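You operate a simulated robot arm through the tools that you are given. There is no shell and no other tool.

You are at the controls of a simulated two-armed robot. One attempt, no reset.

JOB
Warm the vat's milk to about 30 C while stirring, then add about 20 ml of rennet.
Fine: steam lever fully open to start, shut after; stir the rennet in, then stop the stirrer; lid shut while it stirs and at the end, no milk burnt on.

The check looks at the end state, three seconds after you hand in, the way a careful person would. Anything else that was tipped, shoved, dropped, spilled or broken makes it a failure. A push-on lid holds only when it is set on centred and level and pressed home; a screw cap is set on level and turned clockwise until tight.

ROBOT AND FRAMES
Two 6-joint arms with two-finger grippers on one trunk that stands fixed in place. Base frame: the origin is at the foot of the trunk, x ahead of it, y to its left, z up. Lengths are in mm, angles in degrees, forces in N, time in s.
The left shoulder is at [30, 178, 1063], the right one opposite. With the tool pointing down near the work surface each hand reaches from about 460 to 840 mm from the base axis, measured 20 degrees to its own side. Payload 2.54 kg a hand.
The TCP of each hand is the grasp point between the finger pads, 30 mm short of the fingertips. In the tool frame z runs along the fingers and y along their closing line. The gripper opens to 116 mm; its body begins 95 mm behind the TCP.
Orientation is that of the tool frame in the base frame, as [roll, pitch, yaw] about the fixed x, y, z axes, in that order (R = Rz(yaw) Ry(pitch) Rx(roll)). With the fingers straight down and closing along the base's y, the tool's x points along the base's -x, its y along +y and its z along -z.

CONTROLS
- The arms move only by the tool drive_tool. It takes "left_motion", "right_motion" or both (then of equal length, played together; a hand with none holds still); each is a list of rows, each a list of 7 numbers: the shift along the base's x, y, z in units of 200 mm (1.0 is 200 mm), then the turn, a rotation vector about the base's x, y, z in units of 180 degrees (1.0 is 180 degrees), then the closure in counts, from 0 (fully open) to 255 (shut). In form: [[tx, ty, tz, ax, ay, az, gripper], ...]. A call has 1 to 20 rows; each row is the pose to reach, as a shift and turn from the pose commanded when the call began. A call with a number of a shift or a turn outside -1 to 1 is refused whole. Rows are played at 5 a second. More than 50 mm and 8.6 degrees between two rows, or a gripper value outside its range, and nothing of the call is played. A pose out of reach is approached as far as the arm can. The call stops where the force on the tool passes 70 N (or 10 N more than at its start, if that is more) or the arm is blocked; 0.2 s more then pass. Each finger travels about 153 mm/s and halts on what it meets, pressing with about 39 N; the grip force reading is that of the motor and also rises with nothing between the fingers. The clock runs only during rows and for 0.2 s after the last one: add rows that repeat a pose to give the fingers time. It gives the time, the measured TCP pose, the force on the tool (base axes), the opening and the grip force at its end, in the units of the frame above (readings bear some noise), with the torque about the TCP (base axes, N m) and any sound that the robot's microphone picked up, and new pictures: "views" is both (left out), scene, wrist or none (wrist: the cameras of the hands that moved).
- Cameras (640 x 400 px; columns grow to the right, rows downward): "scene" is now at [31.5, -9.2, 1782.6]; the picture's right is [-0.16, -0.99, 0.00], its down [-0.82, 0.14, -0.56] and it looks along [0.55, -0.09, -0.83] (base axes); focal length 318 px, centre (320, 200). "left" rides on the left gripper at [69, 15, -122] in its tool frame; the picture's right is [-0.21, 0.98, 0.00], its down [-0.83, -0.18, -0.53] and it looks along [-0.52, -0.11, 0.85] (tool axes); focal length 251 px, centre (320, 200). "right" rides on the right gripper at [69, -15, -122] in its tool frame; the picture's right is [0.21, 0.98, 0.00], its down [-0.83, 0.18, -0.53] and it looks along [-0.52, 0.11, 0.85] (tool axes); focal length 251 px, centre (320, 200). There is no depth. A picture from a camera that has moved, and an enlarged one, comes with that camera's place and axes in the base frame and with its lens. The place of the scene camera against the robot may be out by one fixed shift of up to 12 mm in any direction.
- move_column(by): moves the trunk up (or, below 0, down) by that many mm; the arms and the scene camera ride with it, the base frame stays. It gives what a move gives, with no picture.
- head_to(pan, tilt): turns the head with the scene camera to pan (to the left, within 143 degrees either way) and tilt (down, from -29 to 69), counted from straight ahead of the robot. It gives what a move gives, and a new picture of the scene camera.
- zoom(camera, box): a new picture of the part [left, top, right, bottom] of that camera's present view, enlarged. No time passes.
- close_job(): hands the job in; it is judged then, once.

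Nothing tells you positions but the pictures and the camera data. Unless the task says otherwise, let go and move clear before handing in.

The tools are called after "Request:" by a JSON object that holds its "method" and its "body". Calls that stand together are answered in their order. drive_tool: Moves the arms, as the interface text tells. Its arguments: {"type":"object","properties":{"left_motion":{"type":"array","items":{"type":"array","items":{"type":"number"}}},"right_motion":{"type":"array","items":{"type":"array","items":{"type":"number"}}},"views":{"type":"string","enum":["both","scene","wrist","none"]}},"required":[]} The other tools are called the same way: move_column (by) moves the trunk up or down; head_to (pan, tilt) turns the head that bears the scene camera; zoom (camera, box) takes an enlarged picture of a part of a camera's view; close_job () hands the job in.

At the start:

```text
time_s: 0.0
left_tcp_pos: [457.4, 217.7, 1216.2]
left_orientation: [-179.9, 0.1, -179.9]
left_contact_force: [0.7, 0.3, -0.2]
left_ft_torque: [-0.02, 0.02, -0.03]
left_opening: 116.0
left_grip_force: 0.0
right_tcp_pos: [434.9, -201.0, 1262.6]
right_orientation: [-179.9, 0.0, -179.9]
right_contact_force: [0.2, 0.7, -0.8]
right_ft_torque: [-0.02, -0.03, -0.01]
right_opening: 115.9
right_grip_force: 0.1
trunk travel left (down, up): [-275.0, 265.0]
head pan, tilt (commanded): [-9.4, 55.9]
```

scene: 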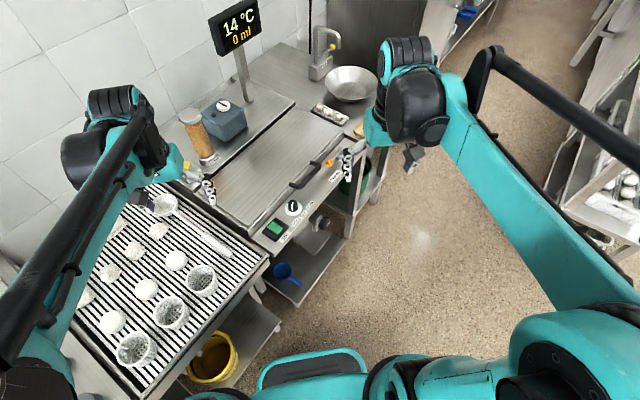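
right: 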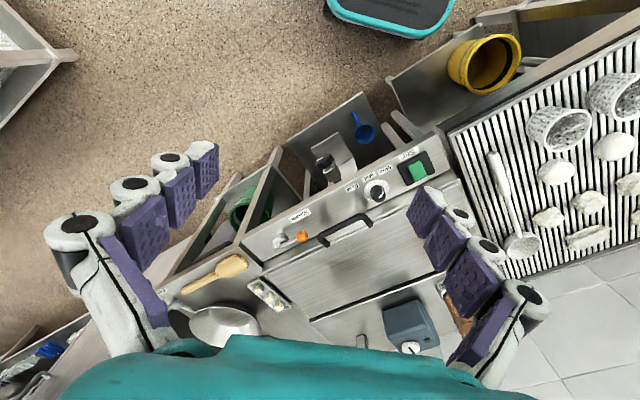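
left: 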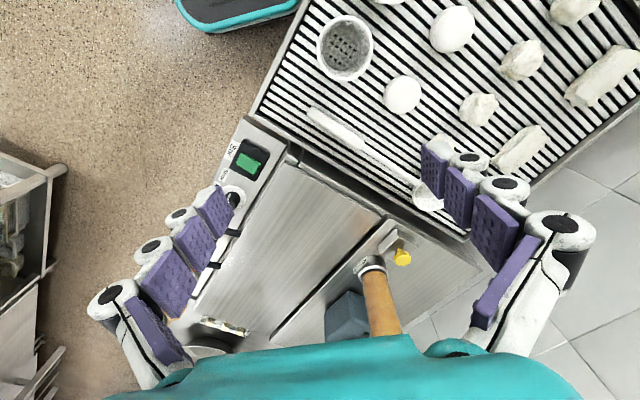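

I see a vat with a lid and handle, a control panel in front (knob, green button, orange thing), a display reading 14 °C / 0 ml, and a cylinder and a blue box on the rear deck. I will zoom in before moving anything.

Request:
{"method": "zoom", "body": {"camera": "scene", "box": [160, 80, 400, 230]}}

Request:
{"method": "zoom", "body": {"camera": "scene", "box": [230, 140, 390, 240]}}

Request:
{"method": "zoom", "body": {"camera": "right", "box": [240, 130, 480, 280]}}

Request:
{"method": "zoom", "body": {"camera": "left", "box": [180, 100, 500, 350]}}

Request:
{"method": "zoom", "body": {"camera": "scene", "box": [160, 0, 320, 180]}}

```text
2.67 times, centred on (280, 155) of scene
camera zoom: at [31.5, -9.2, 1782.6], right [-0.16, -0.99, 0.0], down [-0.82, 0.14, -0.56], along [0.55, -0.09, -0.83], focal length 847 px, centre (427, 320)
```

zoom: 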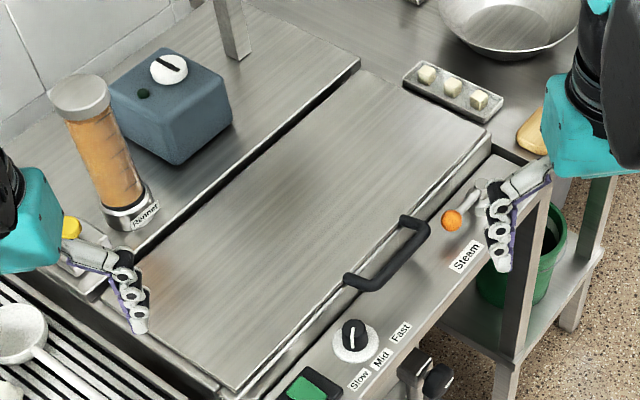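

```text
4.00 times, centred on (310, 190) of scene
camera zoom: at [31.5, -9.2, 1782.6], right [-0.16, -0.99, 0.0], down [-0.82, 0.14, -0.56], along [0.55, -0.09, -0.83], focal length 1271 px, centre (360, 240)
```

zoom: 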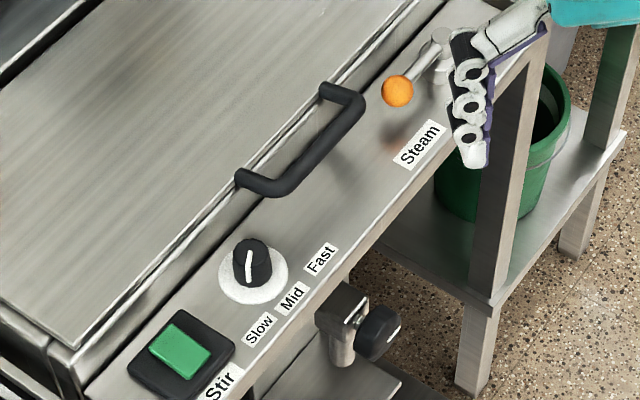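

```text
2.67 times, centred on (360, 205) of right
camera zoom: at [364.5, -215.8, 1384.9], right [-0.21, 0.98, 0.0], down [0.83, 0.18, 0.53], along [0.52, 0.11, -0.85], focal length 670 px, centre (213, 187)
```

zoom: 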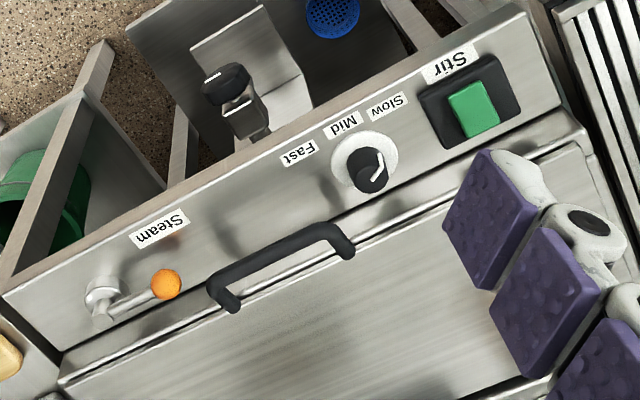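

```text
1.60 times, centred on (340, 225) of left
camera zoom: at [387.6, 233.0, 1337.9], right [0.21, 0.98, 0.0], down [0.83, -0.18, 0.53], along [0.52, -0.11, -0.85], focal length 402 px, centre (288, 160)
```

zoom: 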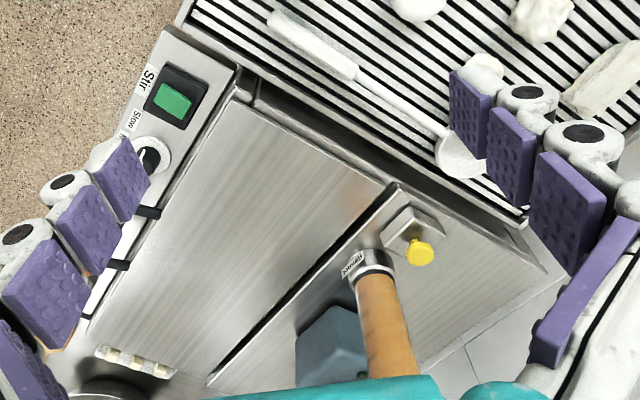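

```text
2.22 times, centred on (240, 90) of scene
camera zoom: at [31.5, -9.2, 1782.6], right [-0.16, -0.99, 0.0], down [-0.82, 0.14, -0.56], along [0.55, -0.09, -0.83], focal length 706 px, centre (498, 444)
```

zoom: 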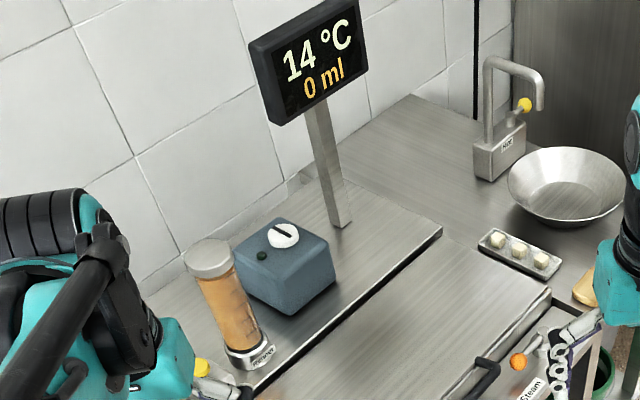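

The vat panel seems to run diagonally, with the green Stir button near (561, 56, 856) and the orange steam ball near (796, -171, 873). I will swing both arms outward to get a clear view of the dispenser and panel.

Request:
{"method": "drive_tool", "body": {"left_motion": [[0, 0.2, 0, 0, 0, 0, 0], [0, 0.4, 0.0, 0, 0, 0, 0], [0, 0.6, 0.0, 0, 0, 0, 0], [0, 0.8, 0.0, 0, 0, 0, 0], [0, 0.95, 0.0, 0, 0, 0, 0]], "right_motion": [[0, -0.2, 0, 0, 0, 0, 0], [0, -0.4, 0.0, 0, 0, 0, 0], [0, -0.6, 0.0, 0, 0, 0, 0], [0, -0.8, 0.0, 0, 0, 0, 0], [0, -0.95, 0.0, 0, 0, 0, 0]], "views": "both"}}

```text
time_s: 1.2
left_tcp_pos: [457.4, 407.4, 1213.8]
left_orientation: [179.9, 0.0, 179.9]
left_contact_force: [-0.1, -0.9, 1.3]
left_ft_torque: [0.0, 0.02, 0.0]
left_opening: 116.1
left_grip_force: 0.2
right_tcp_pos: [433.8, -392.3, 1263.6]
right_orientation: [180.0, -0.1, -179.9]
right_contact_force: [0.5, 0.7, -0.6]
right_ft_torque: [0.01, 0.02, 0.01]
right_opening: 115.9
right_grip_force: 0.0
trunk travel left (down, up): [-275.0, 265.0]
head pan, tilt (commanded): [-9.4, 55.9]
camera scene: at [32.0, -9.1, 1782.6], right [-0.16, -0.99, 0.0], down [-0.82, 0.14, -0.56], along [0.55, -0.09, -0.83], focal length 318 px, centre (320, 200)
camera right: at [363.5, -407.0, 1385.0], right [-0.22, 0.98, 0.0], down [0.83, 0.18, 0.53], along [0.52, 0.12, -0.85], focal length 251 px, centre (320, 200)
camera left: at [388.7, 422.9, 1336.7], right [0.21, 0.98, 0.0], down [0.83, -0.18, 0.53], along [0.52, -0.11, -0.85], focal length 251 px, centre (320, 200)
```

scene: 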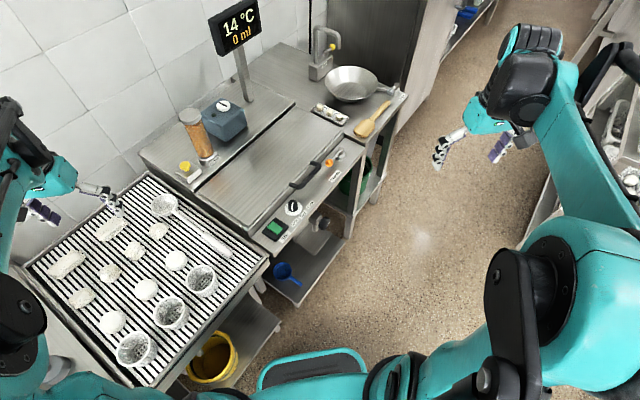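
right: 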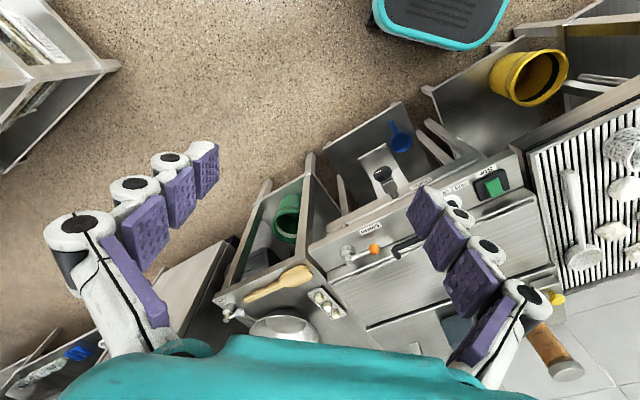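
left: 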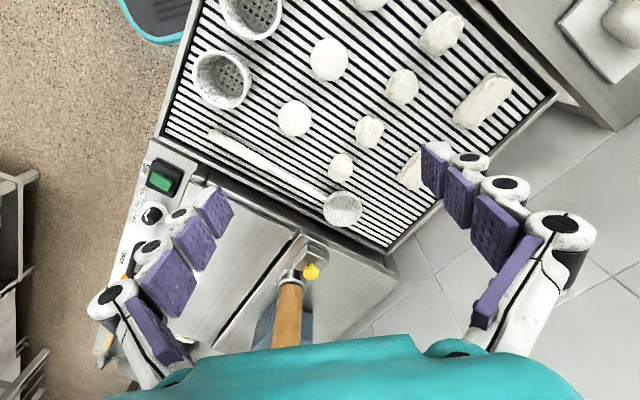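

Request:
{"method": "zoom", "body": {"camera": "scene", "box": [140, 70, 300, 200]}}

Request:
{"method": "zoom", "body": {"camera": "scene", "box": [250, 130, 390, 250]}}

Request:
{"method": "zoom", "body": {"camera": "left", "box": [200, 200, 400, 350]}}

Request:
{"method": "zoom", "body": {"camera": "right", "box": [300, 200, 420, 290]}}

Request:
{"method": "zoom", "body": {"camera": "scene", "box": [170, 130, 230, 190]}}

```text
3.08 times, centred on (220, 135) of scene
camera zoom: at [32.0, -9.1, 1782.6], right [-0.16, -0.99, 0.0], down [-0.82, 0.14, -0.56], along [0.55, -0.09, -0.83], focal length 978 px, centre (628, 400)
```

zoom: 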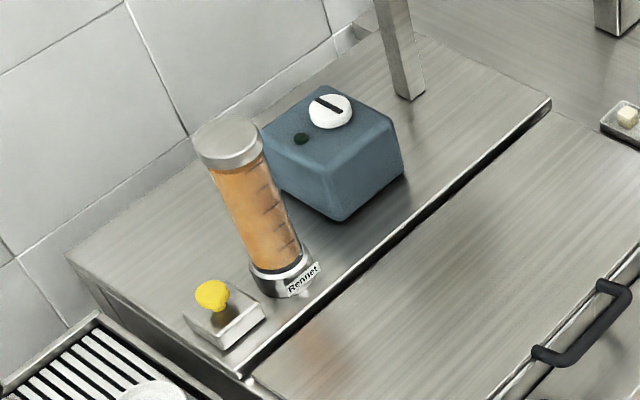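

```text
3.33 times, centred on (320, 190) of scene
camera zoom: at [32.0, -9.1, 1782.6], right [-0.16, -0.99, 0.0], down [-0.82, 0.14, -0.56], along [0.55, -0.09, -0.83], focal length 1059 px, centre (320, 233)
```

zoom: 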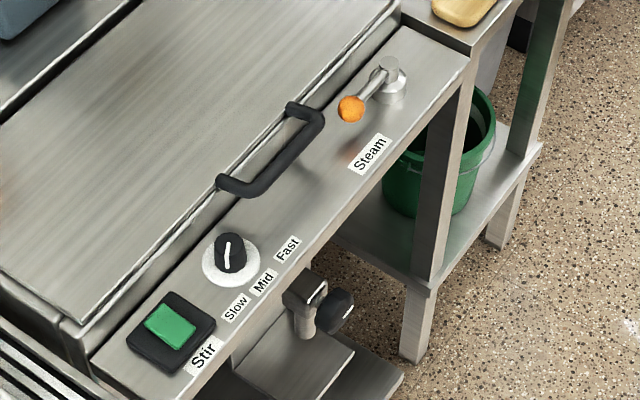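

```text
2.67 times, centred on (300, 275) of left
camera zoom: at [388.7, 422.9, 1336.7], right [0.21, 0.98, 0.0], down [0.83, -0.18, 0.53], along [0.52, -0.11, -0.85], focal length 670 px, centre (373, 0)
```

zoom: 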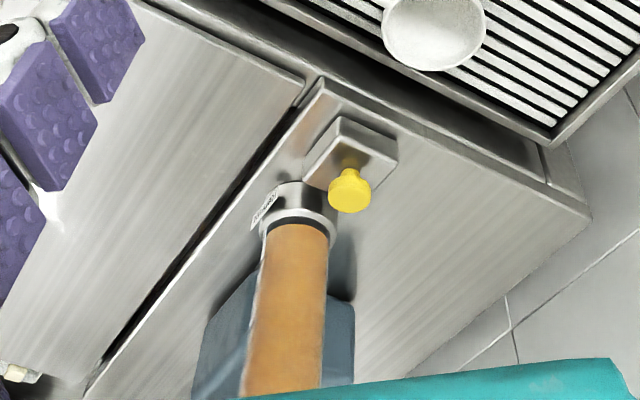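

```text
4.44 times, centred on (360, 245) of right
camera zoom: at [363.5, -407.0, 1385.0], right [-0.22, 0.98, 0.0], down [0.83, 0.18, 0.53], along [0.52, 0.12, -0.85], focal length 1118 px, centre (142, 0)
```

zoom: 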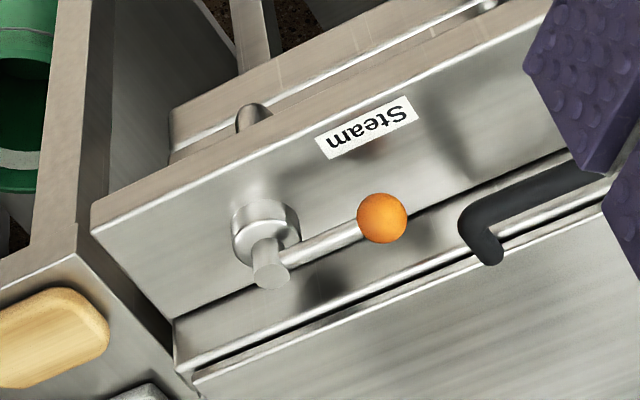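

```text
6.67 times, centred on (200, 160) of scene
camera zoom: at [32.0, -9.1, 1782.6], right [-0.16, -0.99, 0.0], down [-0.82, 0.14, -0.56], along [0.55, -0.09, -0.83], focal length 2118 px, centre (1120, 467)
```

zoom: 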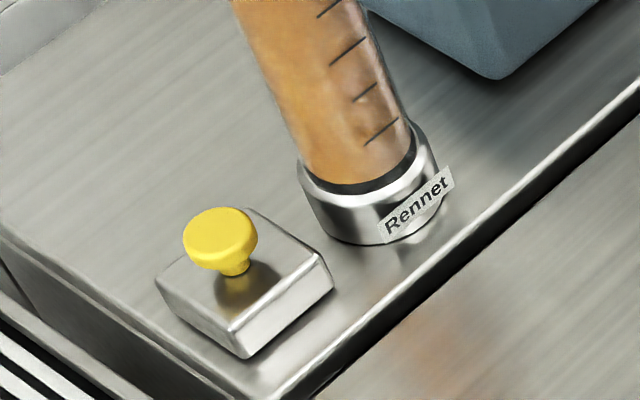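

The rennet unit is a tube with a separate yellow push button near (774, 322, 978), and the steam lever turns on a vertical pivot near (850, -230). I will bring both wrist cameras closer to inspect the spout and the lever.

Request:
{"method": "drive_tool", "body": {"left_motion": [[0.16, -0.147, -0.095, 0, 0, 0, 0], [0.32, -0.295, -0.19, 0, 0, 0, 0], [0.48, -0.44, -0.285, 0, 0, 0, 0], [0.64, -0.59, -0.38, 0, 0, 0, 0], [0.8, -0.735, -0.475, 0, 0, 0, 0], [0.96, -0.88, -0.57, 0, 0, 0, 0]], "right_motion": [[0.155, 0.12, -0.16, 0, 0, 0, 0], [0.31, 0.24, -0.32, 0, 0, 0, 0], [0.465, 0.36, -0.48, 0, 0, 0, 0], [0.62, 0.48, -0.64, 0, 0, 0, 0], [0.775, 0.6, -0.8, 0, 0, 0, 0], [0.93, 0.71, -0.95, 0, 0, 0, 0]], "views": "both"}}

```text
refused: row 1 steps farther than a row can; nothing moved
```

The first step was slightly too long, so I will use smaller steps along the same path.

Request:
{"method": "drive_tool", "body": {"left_motion": [[0.137, -0.126, -0.081, 0, 0, 0, 0], [0.274, -0.252, -0.163, 0, 0, 0, 0], [0.411, -0.378, -0.244, 0, 0, 0, 0], [0.549, -0.504, -0.326, 0, 0, 0, 0], [0.686, -0.63, -0.407, 0, 0, 0, 0], [0.823, -0.756, -0.489, 0, 0, 0, 0], [0.96, -0.88, -0.57, 0, 0, 0, 0]], "right_motion": [[0.133, 0.101, -0.136, 0, 0, 0, 0], [0.266, 0.203, -0.271, 0, 0, 0, 0], [0.399, 0.304, -0.407, 0, 0, 0, 0], [0.531, 0.406, -0.543, 0, 0, 0, 0], [0.664, 0.507, -0.679, 0, 0, 0, 0], [0.797, 0.609, -0.814, 0, 0, 0, 0], [0.93, 0.71, -0.95, 0, 0, 0, 0]], "views": "both"}}

```text
time_s: 2.8
left_tcp_pos: [655.1, 230.3, 1097.9]
left_orientation: [180.0, -0.2, 179.9]
left_contact_force: [1.2, 0.1, -1.0]
left_ft_torque: [0.03, 0.01, 0.01]
left_opening: 115.7
left_grip_force: 0.0
right_tcp_pos: [624.6, -247.4, 1073.3]
right_orientation: [179.9, -0.1, -180.0]
right_contact_force: [1.0, 0.3, -0.5]
right_ft_torque: [0.0, 0.05, 0.0]
right_opening: 115.6
right_grip_force: 0.2
trunk travel left (down, up): [-275.0, 265.0]
head pan, tilt (commanded): [-9.4, 55.9]
camera scene: at [35.5, -9.4, 1782.4], right [-0.16, -0.99, 0.0], down [-0.82, 0.14, -0.56], along [0.55, -0.09, -0.83], focal length 318 px, centre (320, 200)
camera right: at [552.8, -263.1, 1194.6], right [-0.21, 0.98, 0.0], down [0.83, 0.18, 0.53], along [0.52, 0.11, -0.85], focal length 251 px, centre (320, 200)
camera left: at [584.7, 244.9, 1221.0], right [0.21, 0.98, 0.0], down [0.83, -0.18, 0.53], along [0.52, -0.11, -0.85], focal length 251 px, centre (320, 200)
```

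scene: 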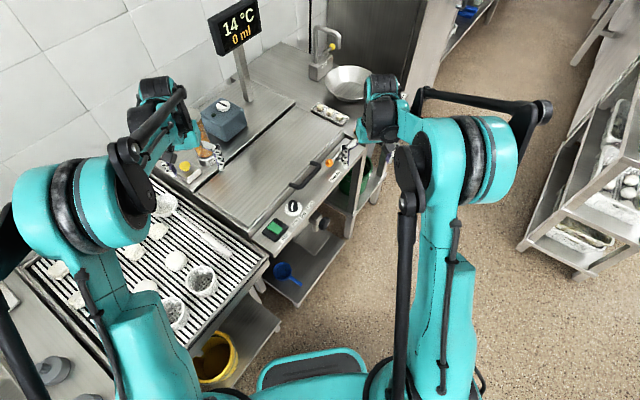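
right: 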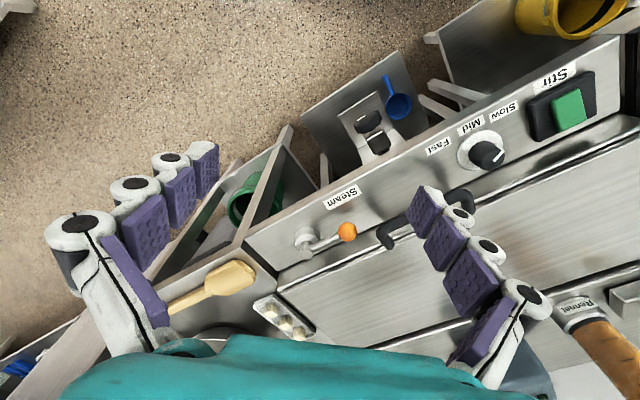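
left: 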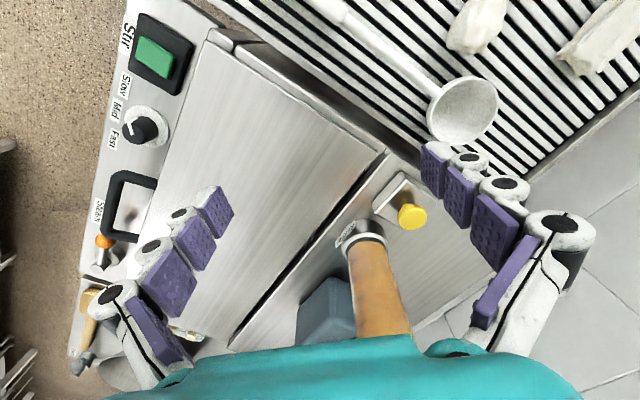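

Request:
{"method": "zoom", "body": {"camera": "left", "box": [280, 150, 450, 270]}}

Request:
{"method": "zoom", "body": {"camera": "right", "box": [270, 170, 410, 270]}}

Request:
{"method": "zoom", "body": {"camera": "left", "box": [80, 10, 240, 170]}}

Request:
{"method": "zoom", "body": {"camera": "right", "box": [420, 50, 640, 220]}}

Request:
{"method": "zoom", "body": {"camera": "right", "box": [530, 260, 640, 350]}}

```text
3.33 times, centred on (365, 210) of left
camera zoom: at [584.7, 244.9, 1221.0], right [0.21, 0.98, 0.0], down [0.83, -0.18, 0.53], along [0.52, -0.11, -0.85], focal length 838 px, centre (170, 167)
```

zoom: 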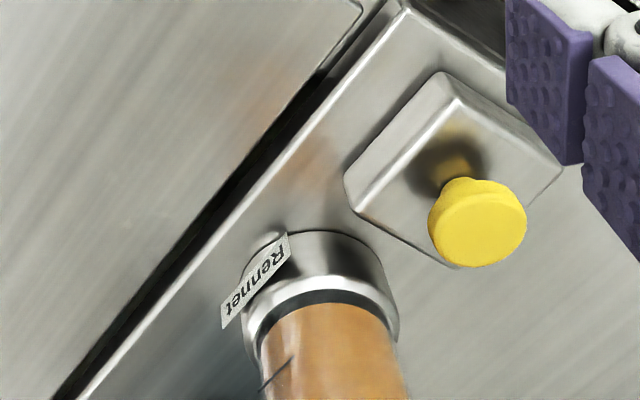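

```text
4.00 times, centred on (340, 220) of right
camera zoom: at [552.8, -263.1, 1194.6], right [-0.21, 0.98, 0.0], down [0.83, 0.18, 0.53], along [0.52, 0.11, -0.85], focal length 1006 px, centre (240, 120)
```

zoom: 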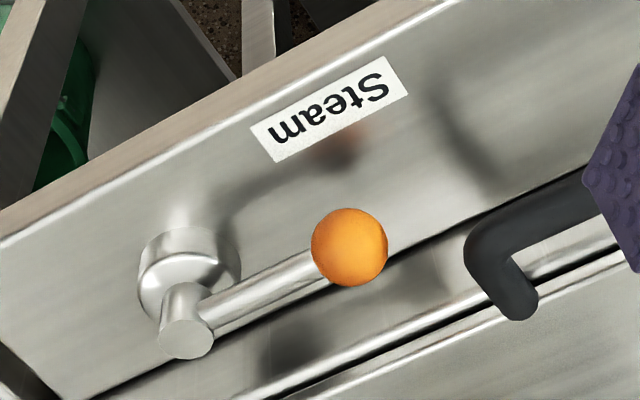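

```text
2.50 times, centred on (160, 90) of left
camera zoom: at [584.7, 244.9, 1221.0], right [0.21, 0.98, 0.0], down [0.83, -0.18, 0.53], along [0.52, -0.11, -0.85], focal length 629 px, centre (720, 475)
```

zoom: 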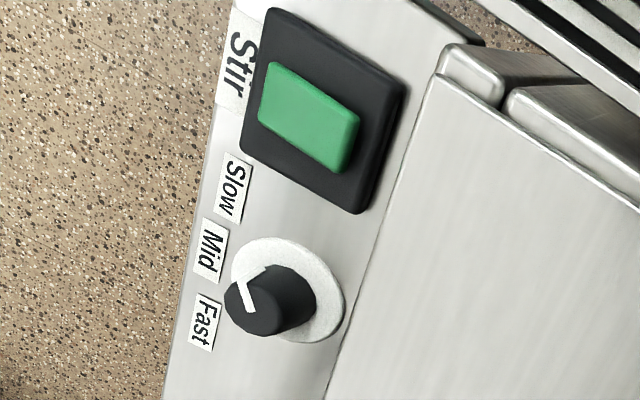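

```text
2.35 times, centred on (530, 135) of right
camera zoom: at [552.8, -263.1, 1194.6], right [-0.21, 0.98, 0.0], down [0.83, 0.18, 0.53], along [0.52, 0.11, -0.85], focal length 592 px, centre (-174, 353)
```

zoom: 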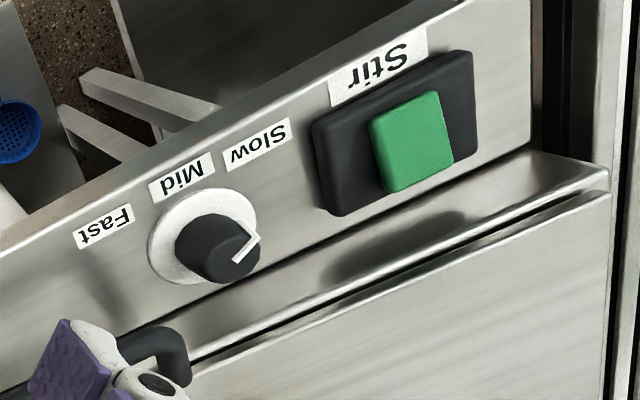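

```text
4.44 times, centred on (585, 305) of right
camera zoom: at [552.8, -263.1, 1194.6], right [-0.21, 0.98, 0.0], down [0.83, 0.18, 0.53], along [0.52, 0.11, -0.85], focal length 1118 px, centre (-858, -267)
```

zoom: 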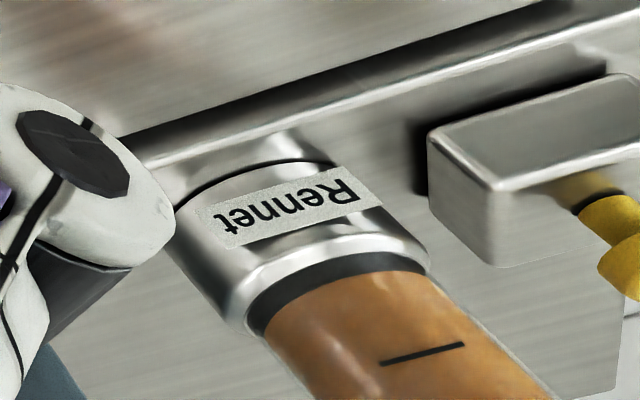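

The yellow button is a plunger on a small box, the knob points at Slow, and the steam lever arm sits at about z 886, now pointing left along the panel. Next I want a low, near-horizontal view with the right wrist camera to check whether the lid is seated and how the lever clears the rim.

Request:
{"method": "drive_tool", "body": {"right_motion": [[-0.065, -0.053, -0.143, 0, -0.0444, 0, 0], [-0.13, -0.106, -0.286, 0, -0.0889, 0, 0], [-0.195, -0.159, -0.429, 0, -0.1333, 0, 0], [-0.26, -0.212, -0.572, 0, -0.1778, 0, 0], [-0.325, -0.265, -0.715, 0, -0.2222, 0, 0]], "views": "wrist"}}

```text
time_s: 4.0
left_tcp_pos: [651.8, 229.8, 1099.8]
left_orientation: [-180.0, 0.0, -179.9]
left_contact_force: [0.3, -0.5, 0.0]
left_ft_torque: [0.04, -0.01, -0.01]
left_opening: 115.7
left_grip_force: 0.0
right_tcp_pos: [594.2, -314.8, 966.4]
right_orientation: [180.0, 40.0, -180.0]
right_contact_force: [-0.1, 0.2, -0.1]
right_ft_torque: [0.01, -0.01, 0.02]
right_opening: 116.0
right_grip_force: 0.1
right hand out of reach, approached as far as the arm can: row 5
trunk travel left (down, up): [-275.0, 265.0]
head pan, tilt (commanded): [-9.4, 55.9]
camera right: at [461.2, -330.2, 1015.4], right [-0.17, 0.98, -0.14], down [0.29, 0.18, 0.94], along [0.94, 0.12, -0.31], focal length 251 px, centre (320, 200)
```

right: 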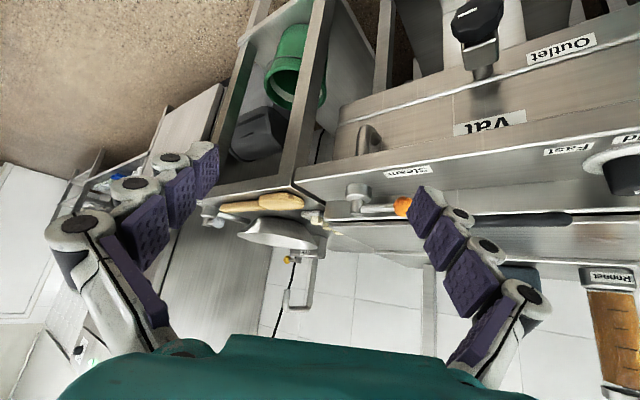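

The low view shows the panel edge, the lever and the lid handle, upside down. I will zoom in on them.

Request:
{"method": "zoom", "body": {"camera": "right", "box": [320, 130, 480, 280]}}

Request:
{"method": "zoom", "body": {"camera": "right", "box": [440, 120, 640, 300]}}

Request:
{"method": "zoom", "body": {"camera": "scene", "box": [230, 130, 390, 260]}}

```text
2.67 times, centred on (400, 205) of right
camera zoom: at [461.2, -330.2, 1015.4], right [-0.17, 0.98, -0.14], down [0.29, 0.18, 0.94], along [0.94, 0.12, -0.31], focal length 670 px, centre (107, 187)
```

zoom: 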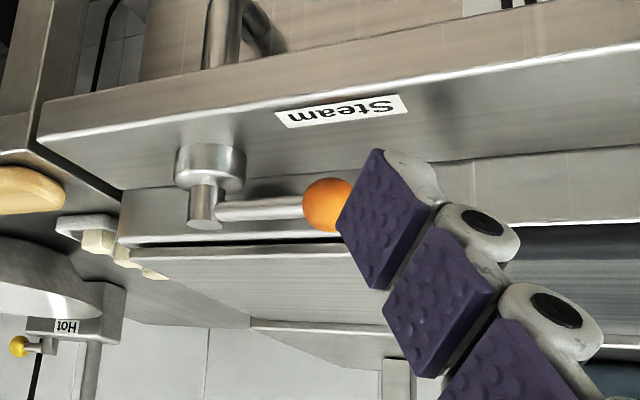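

```text
2.22 times, centred on (540, 210) of right
camera zoom: at [461.2, -330.2, 1015.4], right [-0.17, 0.98, -0.14], down [0.29, 0.18, 0.94], along [0.94, 0.12, -0.31], focal length 559 px, centre (-169, 178)
```

zoom: 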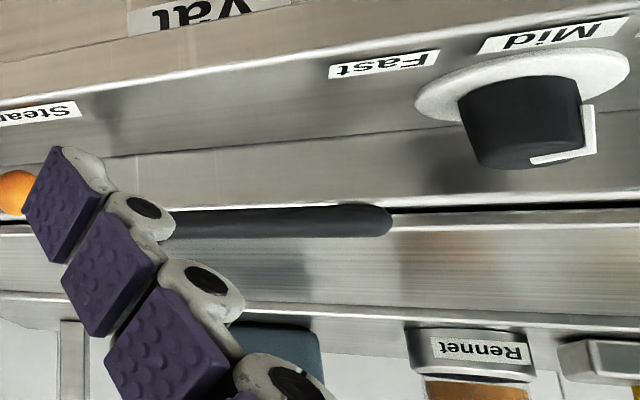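

```text
3.08 times, centred on (310, 195) of scene
camera zoom: at [32.1, -10.3, 1782.6], right [-0.16, -0.99, 0.0], down [-0.82, 0.14, -0.56], along [0.55, -0.09, -0.83], focal length 978 px, centre (351, 215)
```

zoom: 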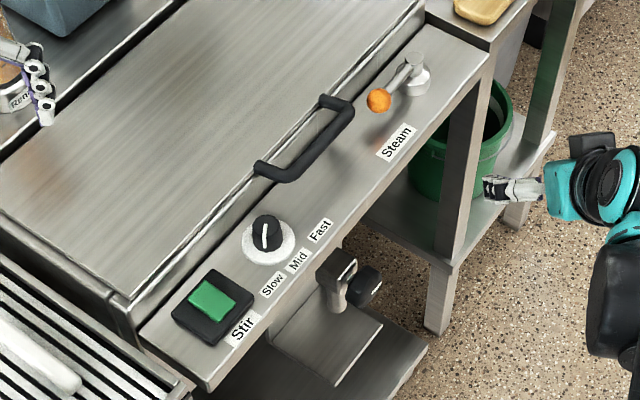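

The panel surface is at about z 858, the lid sits level just above its rim, and the Stir button top is near (558, 50, 874). Next I close the left fingers and hover them above the Stir button, while the right hand backs up and returns to pointing down.

Request:
{"method": "drive_tool", "body": {"left_motion": [[-0.08, -0.15, -0.08, 0, 0, 0, 255], [-0.16, -0.3, -0.16, 0, 0, 0, 255], [-0.24, -0.45, -0.27, 0, 0, 0, 255], [-0.32, -0.6, -0.38, 0, 0, 0, 255], [-0.4, -0.75, -0.5, 0, 0, 0, 255], [-0.47, -0.9, -0.62, 0, 0, 0, 255], [-0.47, -0.9, -0.7, 0, 0, 0, 255]], "right_motion": [[0.0, 0.0, 0.1, 0, 0.0444, 0, 0], [0.0, 0.0, 0.2, 0, 0.0889, 0, 0], [0.0, 0.0, 0.3, 0, 0.1333, 0, 0], [0.0, 0.0, 0.4, 0, 0.1778, 0, 0], [0.0, 0.0, 0.5, 0, 0.2222, 0, 0], [0.0, 0.0, 0.6, 0, 0.2222, 0, 0], [0.0, 0.0, 0.65, 0, 0.2222, 0, 0]], "views": "both"}}

```text
time_s: 5.6
left_tcp_pos: [557.2, 51.4, 961.1]
left_orientation: [-180.0, 0.0, 180.0]
left_contact_force: [0.3, -0.8, 0.8]
left_ft_torque: [-0.03, 0.02, -0.01]
left_opening: 0.0
left_grip_force: 28.8
right_tcp_pos: [592.0, -313.3, 1097.0]
right_orientation: [-180.0, -0.2, -180.0]
right_contact_force: [-0.7, 0.3, -0.6]
right_ft_torque: [-0.04, 0.03, 0.02]
right_opening: 116.1
right_grip_force: 0.1
trunk travel left (down, up): [-275.0, 265.0]
head pan, tilt (commanded): [-9.4, 55.9]
camera scene: at [32.9, -8.3, 1782.5], right [-0.16, -0.99, 0.0], down [-0.82, 0.14, -0.56], along [0.55, -0.09, -0.83], focal length 318 px, centre (320, 200)
camera right: at [522.7, -328.5, 1219.4], right [-0.22, 0.98, 0.0], down [0.83, 0.18, 0.53], along [0.52, 0.11, -0.85], focal length 251 px, centre (320, 200)
camera left: at [487.4, 67.4, 1083.5], right [0.21, 0.98, 0.0], down [0.83, -0.18, 0.53], along [0.52, -0.11, -0.85], focal length 251 px, centre (320, 200)
```

scene: 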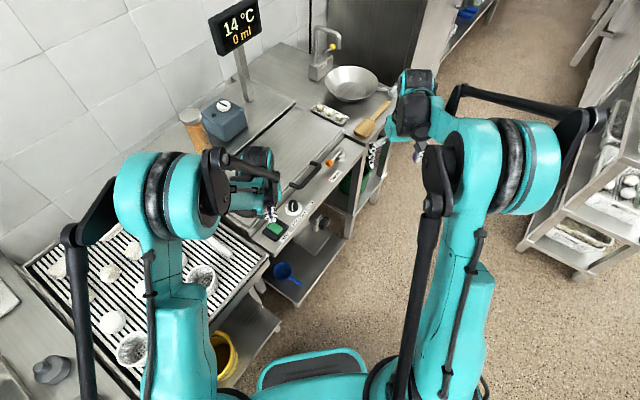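
right: 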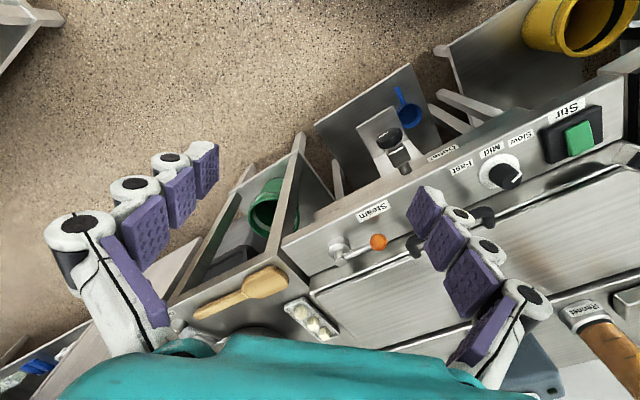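
left: 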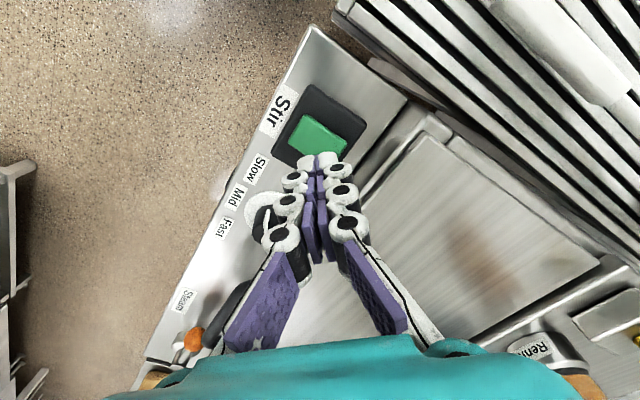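

The fingertips hover almost directly over the Stir button, which this view puts at about (553, 52). I will check the lid edge up close from here and then press.

Request:
{"method": "zoom", "body": {"camera": "left", "box": [340, 60, 640, 260]}}

Request:
{"method": "zoom", "body": {"camera": "left", "box": [250, 70, 390, 190]}}

```text
2.00 times, centred on (490, 160) of left
camera zoom: at [487.4, 67.4, 1083.5], right [0.21, 0.98, 0.0], down [0.83, -0.18, 0.53], along [0.52, -0.11, -0.85], focal length 503 px, centre (-20, 280)
```

zoom: 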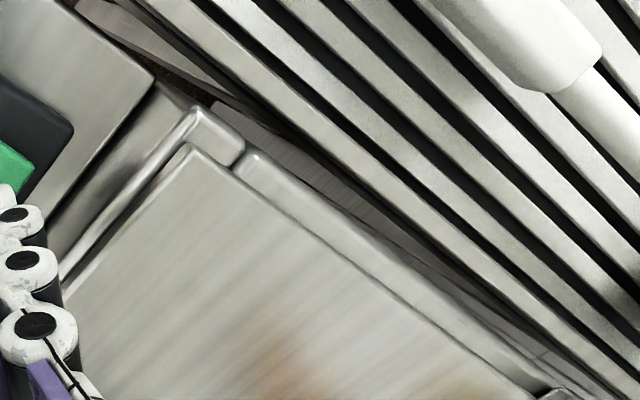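

```text
3.33 times, centred on (320, 130) of left
camera zoom: at [487.4, 67.4, 1083.5], right [0.21, 0.98, 0.0], down [0.83, -0.18, 0.53], along [0.52, -0.11, -0.85], focal length 838 px, centre (320, 433)
```

zoom: 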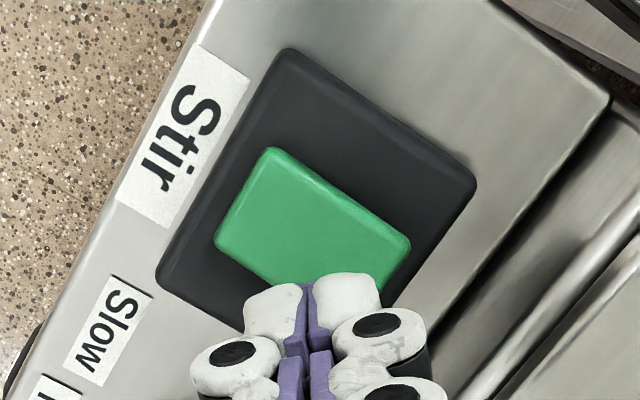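

The button lies right under the tips. I will lower slowly to make contact and press a few millimetres, then lift off.

Request:
{"method": "drive_tool", "body": {"left_motion": [[-0.015, 0.01, -0.1, 0, 0, 0, 255], [-0.015, 0.01, -0.2, 0, 0, 0, 255], [-0.015, 0.01, -0.235, 0, 0, 0, 255], [-0.015, 0.01, -0.25, 0, 0, 0, 255], [-0.015, 0.01, -0.265, 0, 0, 0, 255], [-0.015, 0.01, -0.28, 0, 0, 0, 255], [-0.015, 0.01, -0.295, 0, 0, 0, 255]], "views": "both"}}

```text
time_s: 7.3
left_tcp_pos: [551.4, 53.3, 906.8]
left_orientation: [180.0, 0.4, -179.9]
left_contact_force: [-2.0, 0.3, 42.5]
left_ft_torque: [0.02, 0.02, 0.02]
left_opening: 6.1
left_grip_force: 29.0
right_tcp_pos: [589.9, -314.9, 1099.9]
right_orientation: [180.0, 0.2, 180.0]
right_contact_force: [-0.7, 0.3, -0.3]
right_ft_torque: [-0.02, -0.02, 0.0]
right_opening: 116.4
right_grip_force: 0.1
trunk travel left (down, up): [-275.0, 265.0]
head pan, tilt (commanded): [-9.4, 55.9]
stopped in row 7 (left hand): the force on the tool passed its limit at 75 N (the readings are from after the stop); the commanded pose is now the measured one
camera scene: at [27.0, -9.7, 1782.9], right [-0.16, -0.99, 0.0], down [-0.82, 0.14, -0.56], along [0.56, -0.09, -0.83], focal length 318 px, centre (320, 200)
camera left: at [481.7, 69.1, 1028.5], right [0.21, 0.98, 0.0], down [0.82, -0.18, 0.54], along [0.53, -0.11, -0.84], focal length 251 px, centre (320, 200)
```

scene: 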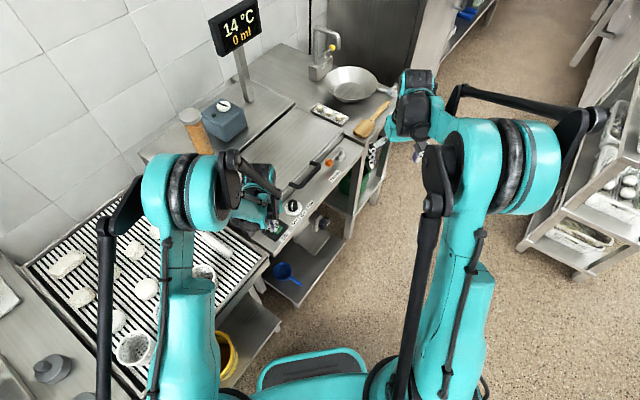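
left: 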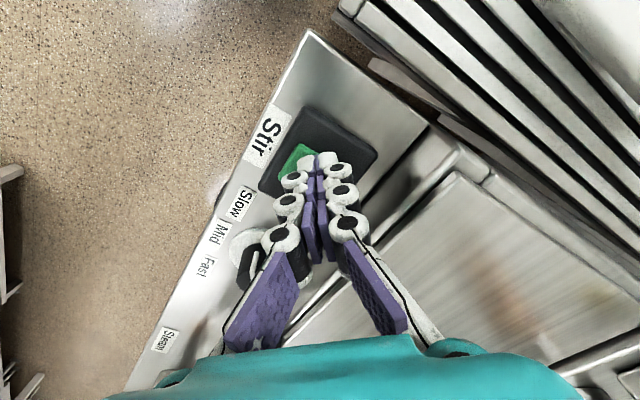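

The tool met a stop at 75 N with the tips near z 877 and no sound was reported. I will look closely at the button before deciding.

Request:
{"method": "zoom", "body": {"camera": "left", "box": [250, 80, 390, 220]}}

Request:
{"method": "zoom", "body": {"camera": "right", "box": [460, 80, 640, 220]}}

Request:
{"method": "zoom", "body": {"camera": "scene", "box": [200, 140, 360, 260]}}

```text
2.86 times, centred on (320, 150) of left
camera zoom: at [481.7, 69.1, 1028.5], right [0.21, 0.98, 0.0], down [0.82, -0.18, 0.54], along [0.53, -0.11, -0.84], focal length 718 px, centre (320, 343)
```

zoom: 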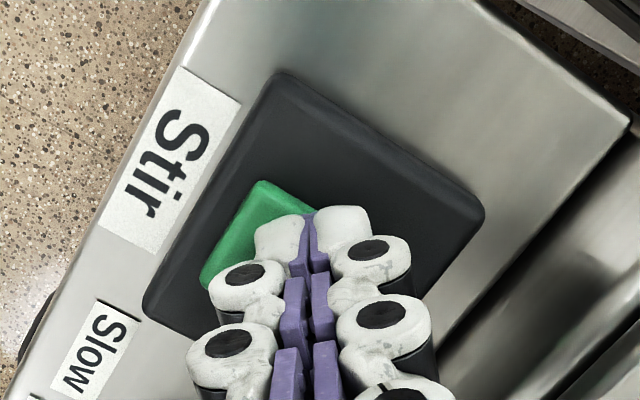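

```text
2.86 times, centred on (550, 150) of right
camera zoom: at [518.7, -329.6, 1220.9], right [-0.22, 0.98, 0.0], down [0.82, 0.18, 0.54], along [0.52, 0.11, -0.84], focal length 718 px, centre (-337, 343)
```

zoom: 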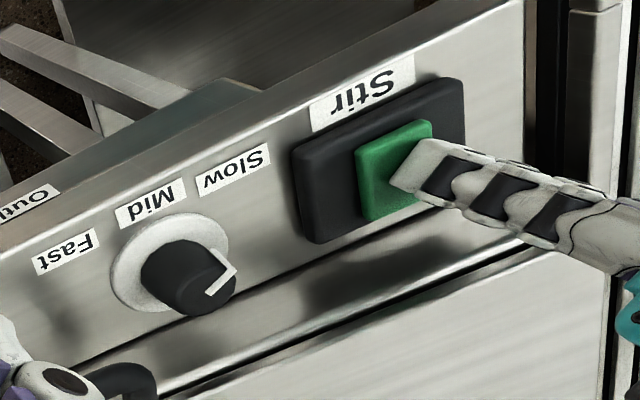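

```text
3.33 times, centred on (280, 200) of scene
camera zoom: at [27.0, -9.7, 1782.9], right [-0.16, -0.99, 0.0], down [-0.82, 0.14, -0.56], along [0.56, -0.09, -0.83], focal length 1059 px, centre (453, 200)
```

zoom: 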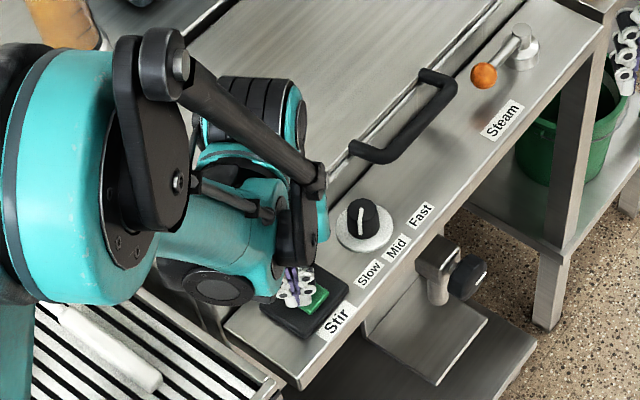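

Let me lift off and see whether the stirrer started (button look and sound).

Request:
{"method": "drive_tool", "body": {"left_motion": [[0, 0, 0.03, 0, 0, 0, 255], [0, 0, 0.1, 0, 0, 0, 255], [0, 0, 0.2, 0, 0, 0, 255], [0, 0, 0.2, 0, 0, 0, 255]], "views": "both"}}

Request:
{"method": "zoom", "body": {"camera": "left", "box": [250, 60, 390, 200]}}

Request:
{"method": "zoom", "body": {"camera": "right", "box": [460, 80, 640, 220]}}

```text
time_s: 8.3
left_tcp_pos: [553.6, 55.1, 944.6]
left_orientation: [179.9, 0.2, -180.0]
left_contact_force: [-0.2, 0.4, -0.1]
left_ft_torque: [-0.02, -0.05, 0.0]
left_opening: 0.0
left_grip_force: 29.0
right_tcp_pos: [592.7, -314.8, 1097.6]
right_orientation: [180.0, -0.1, 179.9]
right_contact_force: [0.1, -0.4, -1.1]
right_ft_torque: [0.02, -0.01, -0.01]
right_opening: 115.9
right_grip_force: 0.1
trunk travel left (down, up): [-275.0, 265.0]
head pan, tilt (commanded): [-9.4, 55.9]
camera scene: at [31.6, -9.3, 1782.5], right [-0.16, -0.99, 0.0], down [-0.82, 0.14, -0.56], along [0.55, -0.09, -0.83], focal length 318 px, centre (320, 200)
camera left: at [483.7, 69.8, 1066.2], right [0.21, 0.98, 0.0], down [0.82, -0.18, 0.54], along [0.53, -0.11, -0.84], focal length 251 px, centre (320, 200)
```

scene: 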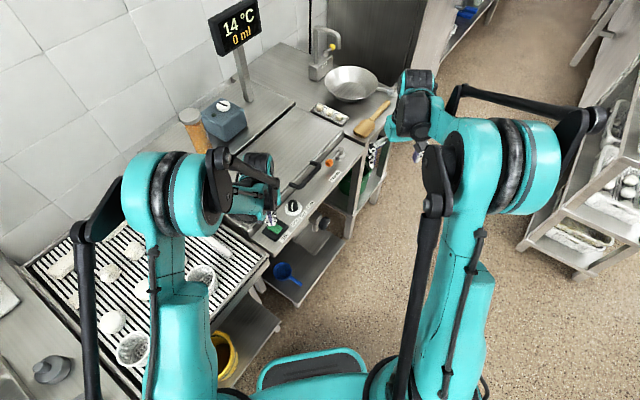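
left: 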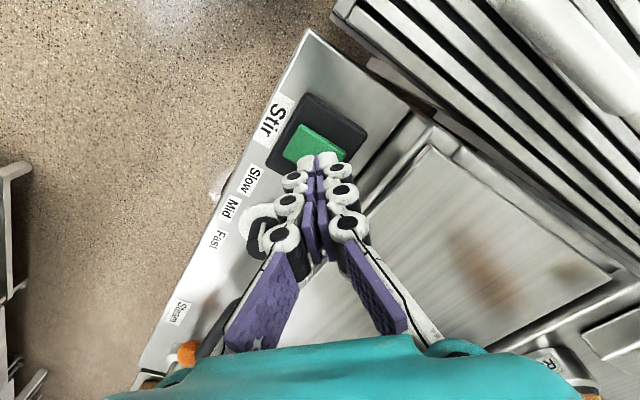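

```text
2.86 times, centred on (320, 130) of left
camera zoom: at [483.7, 69.8, 1066.2], right [0.21, 0.98, 0.0], down [0.82, -0.18, 0.54], along [0.53, -0.11, -0.84], focal length 718 px, centre (320, 400)
```

zoom: 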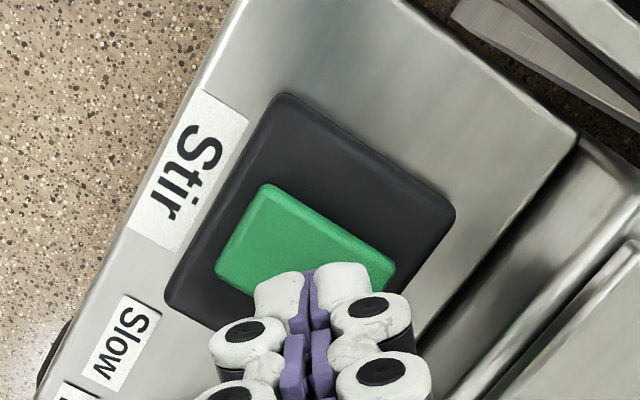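

```text
2.86 times, centred on (550, 150) of right
camera zoom: at [521.7, -329.3, 1219.3], right [-0.21, 0.98, 0.0], down [0.83, 0.18, 0.53], along [0.52, 0.11, -0.85], focal length 718 px, centre (-337, 343)
```

zoom: 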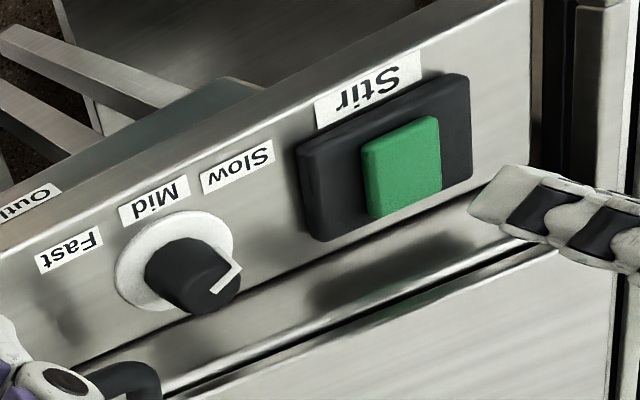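

There was no sound and I can't tell whether the button latched. I will press again in finer steps, centred at about (557, 51), and read the force as it goes.

Request:
{"method": "drive_tool", "body": {"left_motion": [[0.02, -0.015, -0.1, 0, 0, 0, 255], [0.02, -0.015, -0.15, 0, 0, 0, 255], [0.02, -0.015, -0.16, 0, 0, 0, 255], [0.02, -0.015, -0.17, 0, 0, 0, 255], [0.02, -0.015, -0.17, 0, 0, 0, 255]], "views": "none"}}

```text
time_s: 9.5
left_tcp_pos: [557.8, 51.3, 909.2]
left_orientation: [-180.0, 0.3, 180.0]
left_contact_force: [-0.4, 0.3, -0.2]
left_ft_torque: [-0.02, -0.01, -0.03]
left_opening: 0.0
left_grip_force: 28.5
right_tcp_pos: [592.6, -313.6, 1097.6]
right_orientation: [-180.0, 0.1, 180.0]
right_contact_force: [0.0, 0.8, 0.5]
right_ft_torque: [0.03, -0.04, 0.01]
right_opening: 115.9
right_grip_force: 0.1
trunk travel left (down, up): [-275.0, 265.0]
head pan, tilt (commanded): [-9.4, 55.9]
```

Request:
{"method": "drive_tool", "body": {"left_motion": [[0, 0, -0.005, 0, 0, 0, 255], [0, 0, -0.01, 0, 0, 0, 255], [0, 0, -0.01, 0, 0, 0, 255]], "views": "none"}}

Request:
{"method": "drive_tool", "body": {"left_motion": [[0, 0, -0.005, 0, 0, 0, 255], [0, 0, -0.01, 0, 0, 0, 255], [0, 0, -0.01, 0, 0, 0, 255]], "views": "none"}}

Request:
{"method": "drive_tool", "body": {"left_motion": [[0, 0, -0.005, 0, 0, 0, 255], [0, 0, -0.01, 0, 0, 0, 255], [0, 0, -0.01, 0, 0, 0, 255]], "views": "wrist"}}

```text
time_s: 10.3
left_tcp_pos: [558.5, 50.2, 907.8]
left_orientation: [-180.0, 0.2, -179.9]
left_contact_force: [0.1, 0.1, -0.1]
left_ft_torque: [0.0, -0.02, 0.0]
left_opening: 0.2
left_grip_force: 28.6
right_tcp_pos: [591.7, -313.9, 1097.9]
right_orientation: [-180.0, 0.0, 180.0]
right_contact_force: [0.5, -1.1, 0.2]
right_ft_torque: [0.03, -0.01, -0.02]
right_opening: 115.8
right_grip_force: 0.0
trunk travel left (down, up): [-275.0, 265.0]
head pan, tilt (commanded): [-9.4, 55.9]
```

```text
time_s: 11.1
left_tcp_pos: [557.2, 51.4, 906.9]
left_orientation: [-179.9, 0.4, -180.0]
left_contact_force: [7.1, -1.7, 21.6]
left_ft_torque: [-0.09, -0.19, 0.04]
left_opening: 6.0
left_grip_force: 29.2
right_tcp_pos: [591.8, -315.2, 1098.9]
right_orientation: [-180.0, 0.0, 180.0]
right_contact_force: [0.1, -0.4, 0.5]
right_ft_torque: [-0.02, 0.04, 0.07]
right_opening: 115.9
right_grip_force: 0.0
trunk travel left (down, up): [-275.0, 265.0]
head pan, tilt (commanded): [-9.4, 55.9]
```

```text
time_s: 12.1
left_tcp_pos: [558.2, 51.9, 907.4]
left_orientation: [180.0, 0.6, -179.9]
left_contact_force: [3.1, -1.9, 35.3]
left_ft_torque: [-0.02, 0.02, 0.03]
left_opening: 6.3
left_grip_force: 28.4
right_tcp_pos: [590.7, -314.9, 1099.0]
right_orientation: [180.0, 0.1, 180.0]
right_contact_force: [-1.2, -0.4, 0.2]
right_ft_torque: [-0.01, -0.04, 0.0]
right_opening: 115.7
right_grip_force: 0.1
trunk travel left (down, up): [-275.0, 265.0]
head pan, tilt (commanded): [-9.4, 55.9]
stopped in row 3 (left hand): the force on the tool passed its limit at 72 N (the readings are from after the stop); the commanded pose is now the measured one
camera left: at [487.7, 66.3, 1028.4], right [0.21, 0.98, 0.0], down [0.82, -0.18, 0.54], along [0.53, -0.11, -0.84], focal length 251 px, centre (320, 200)
```

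left: 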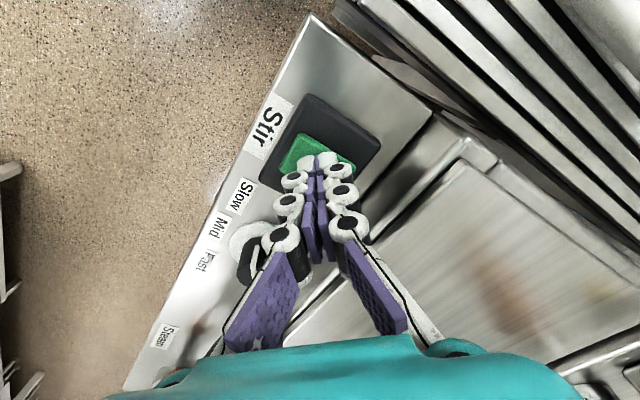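

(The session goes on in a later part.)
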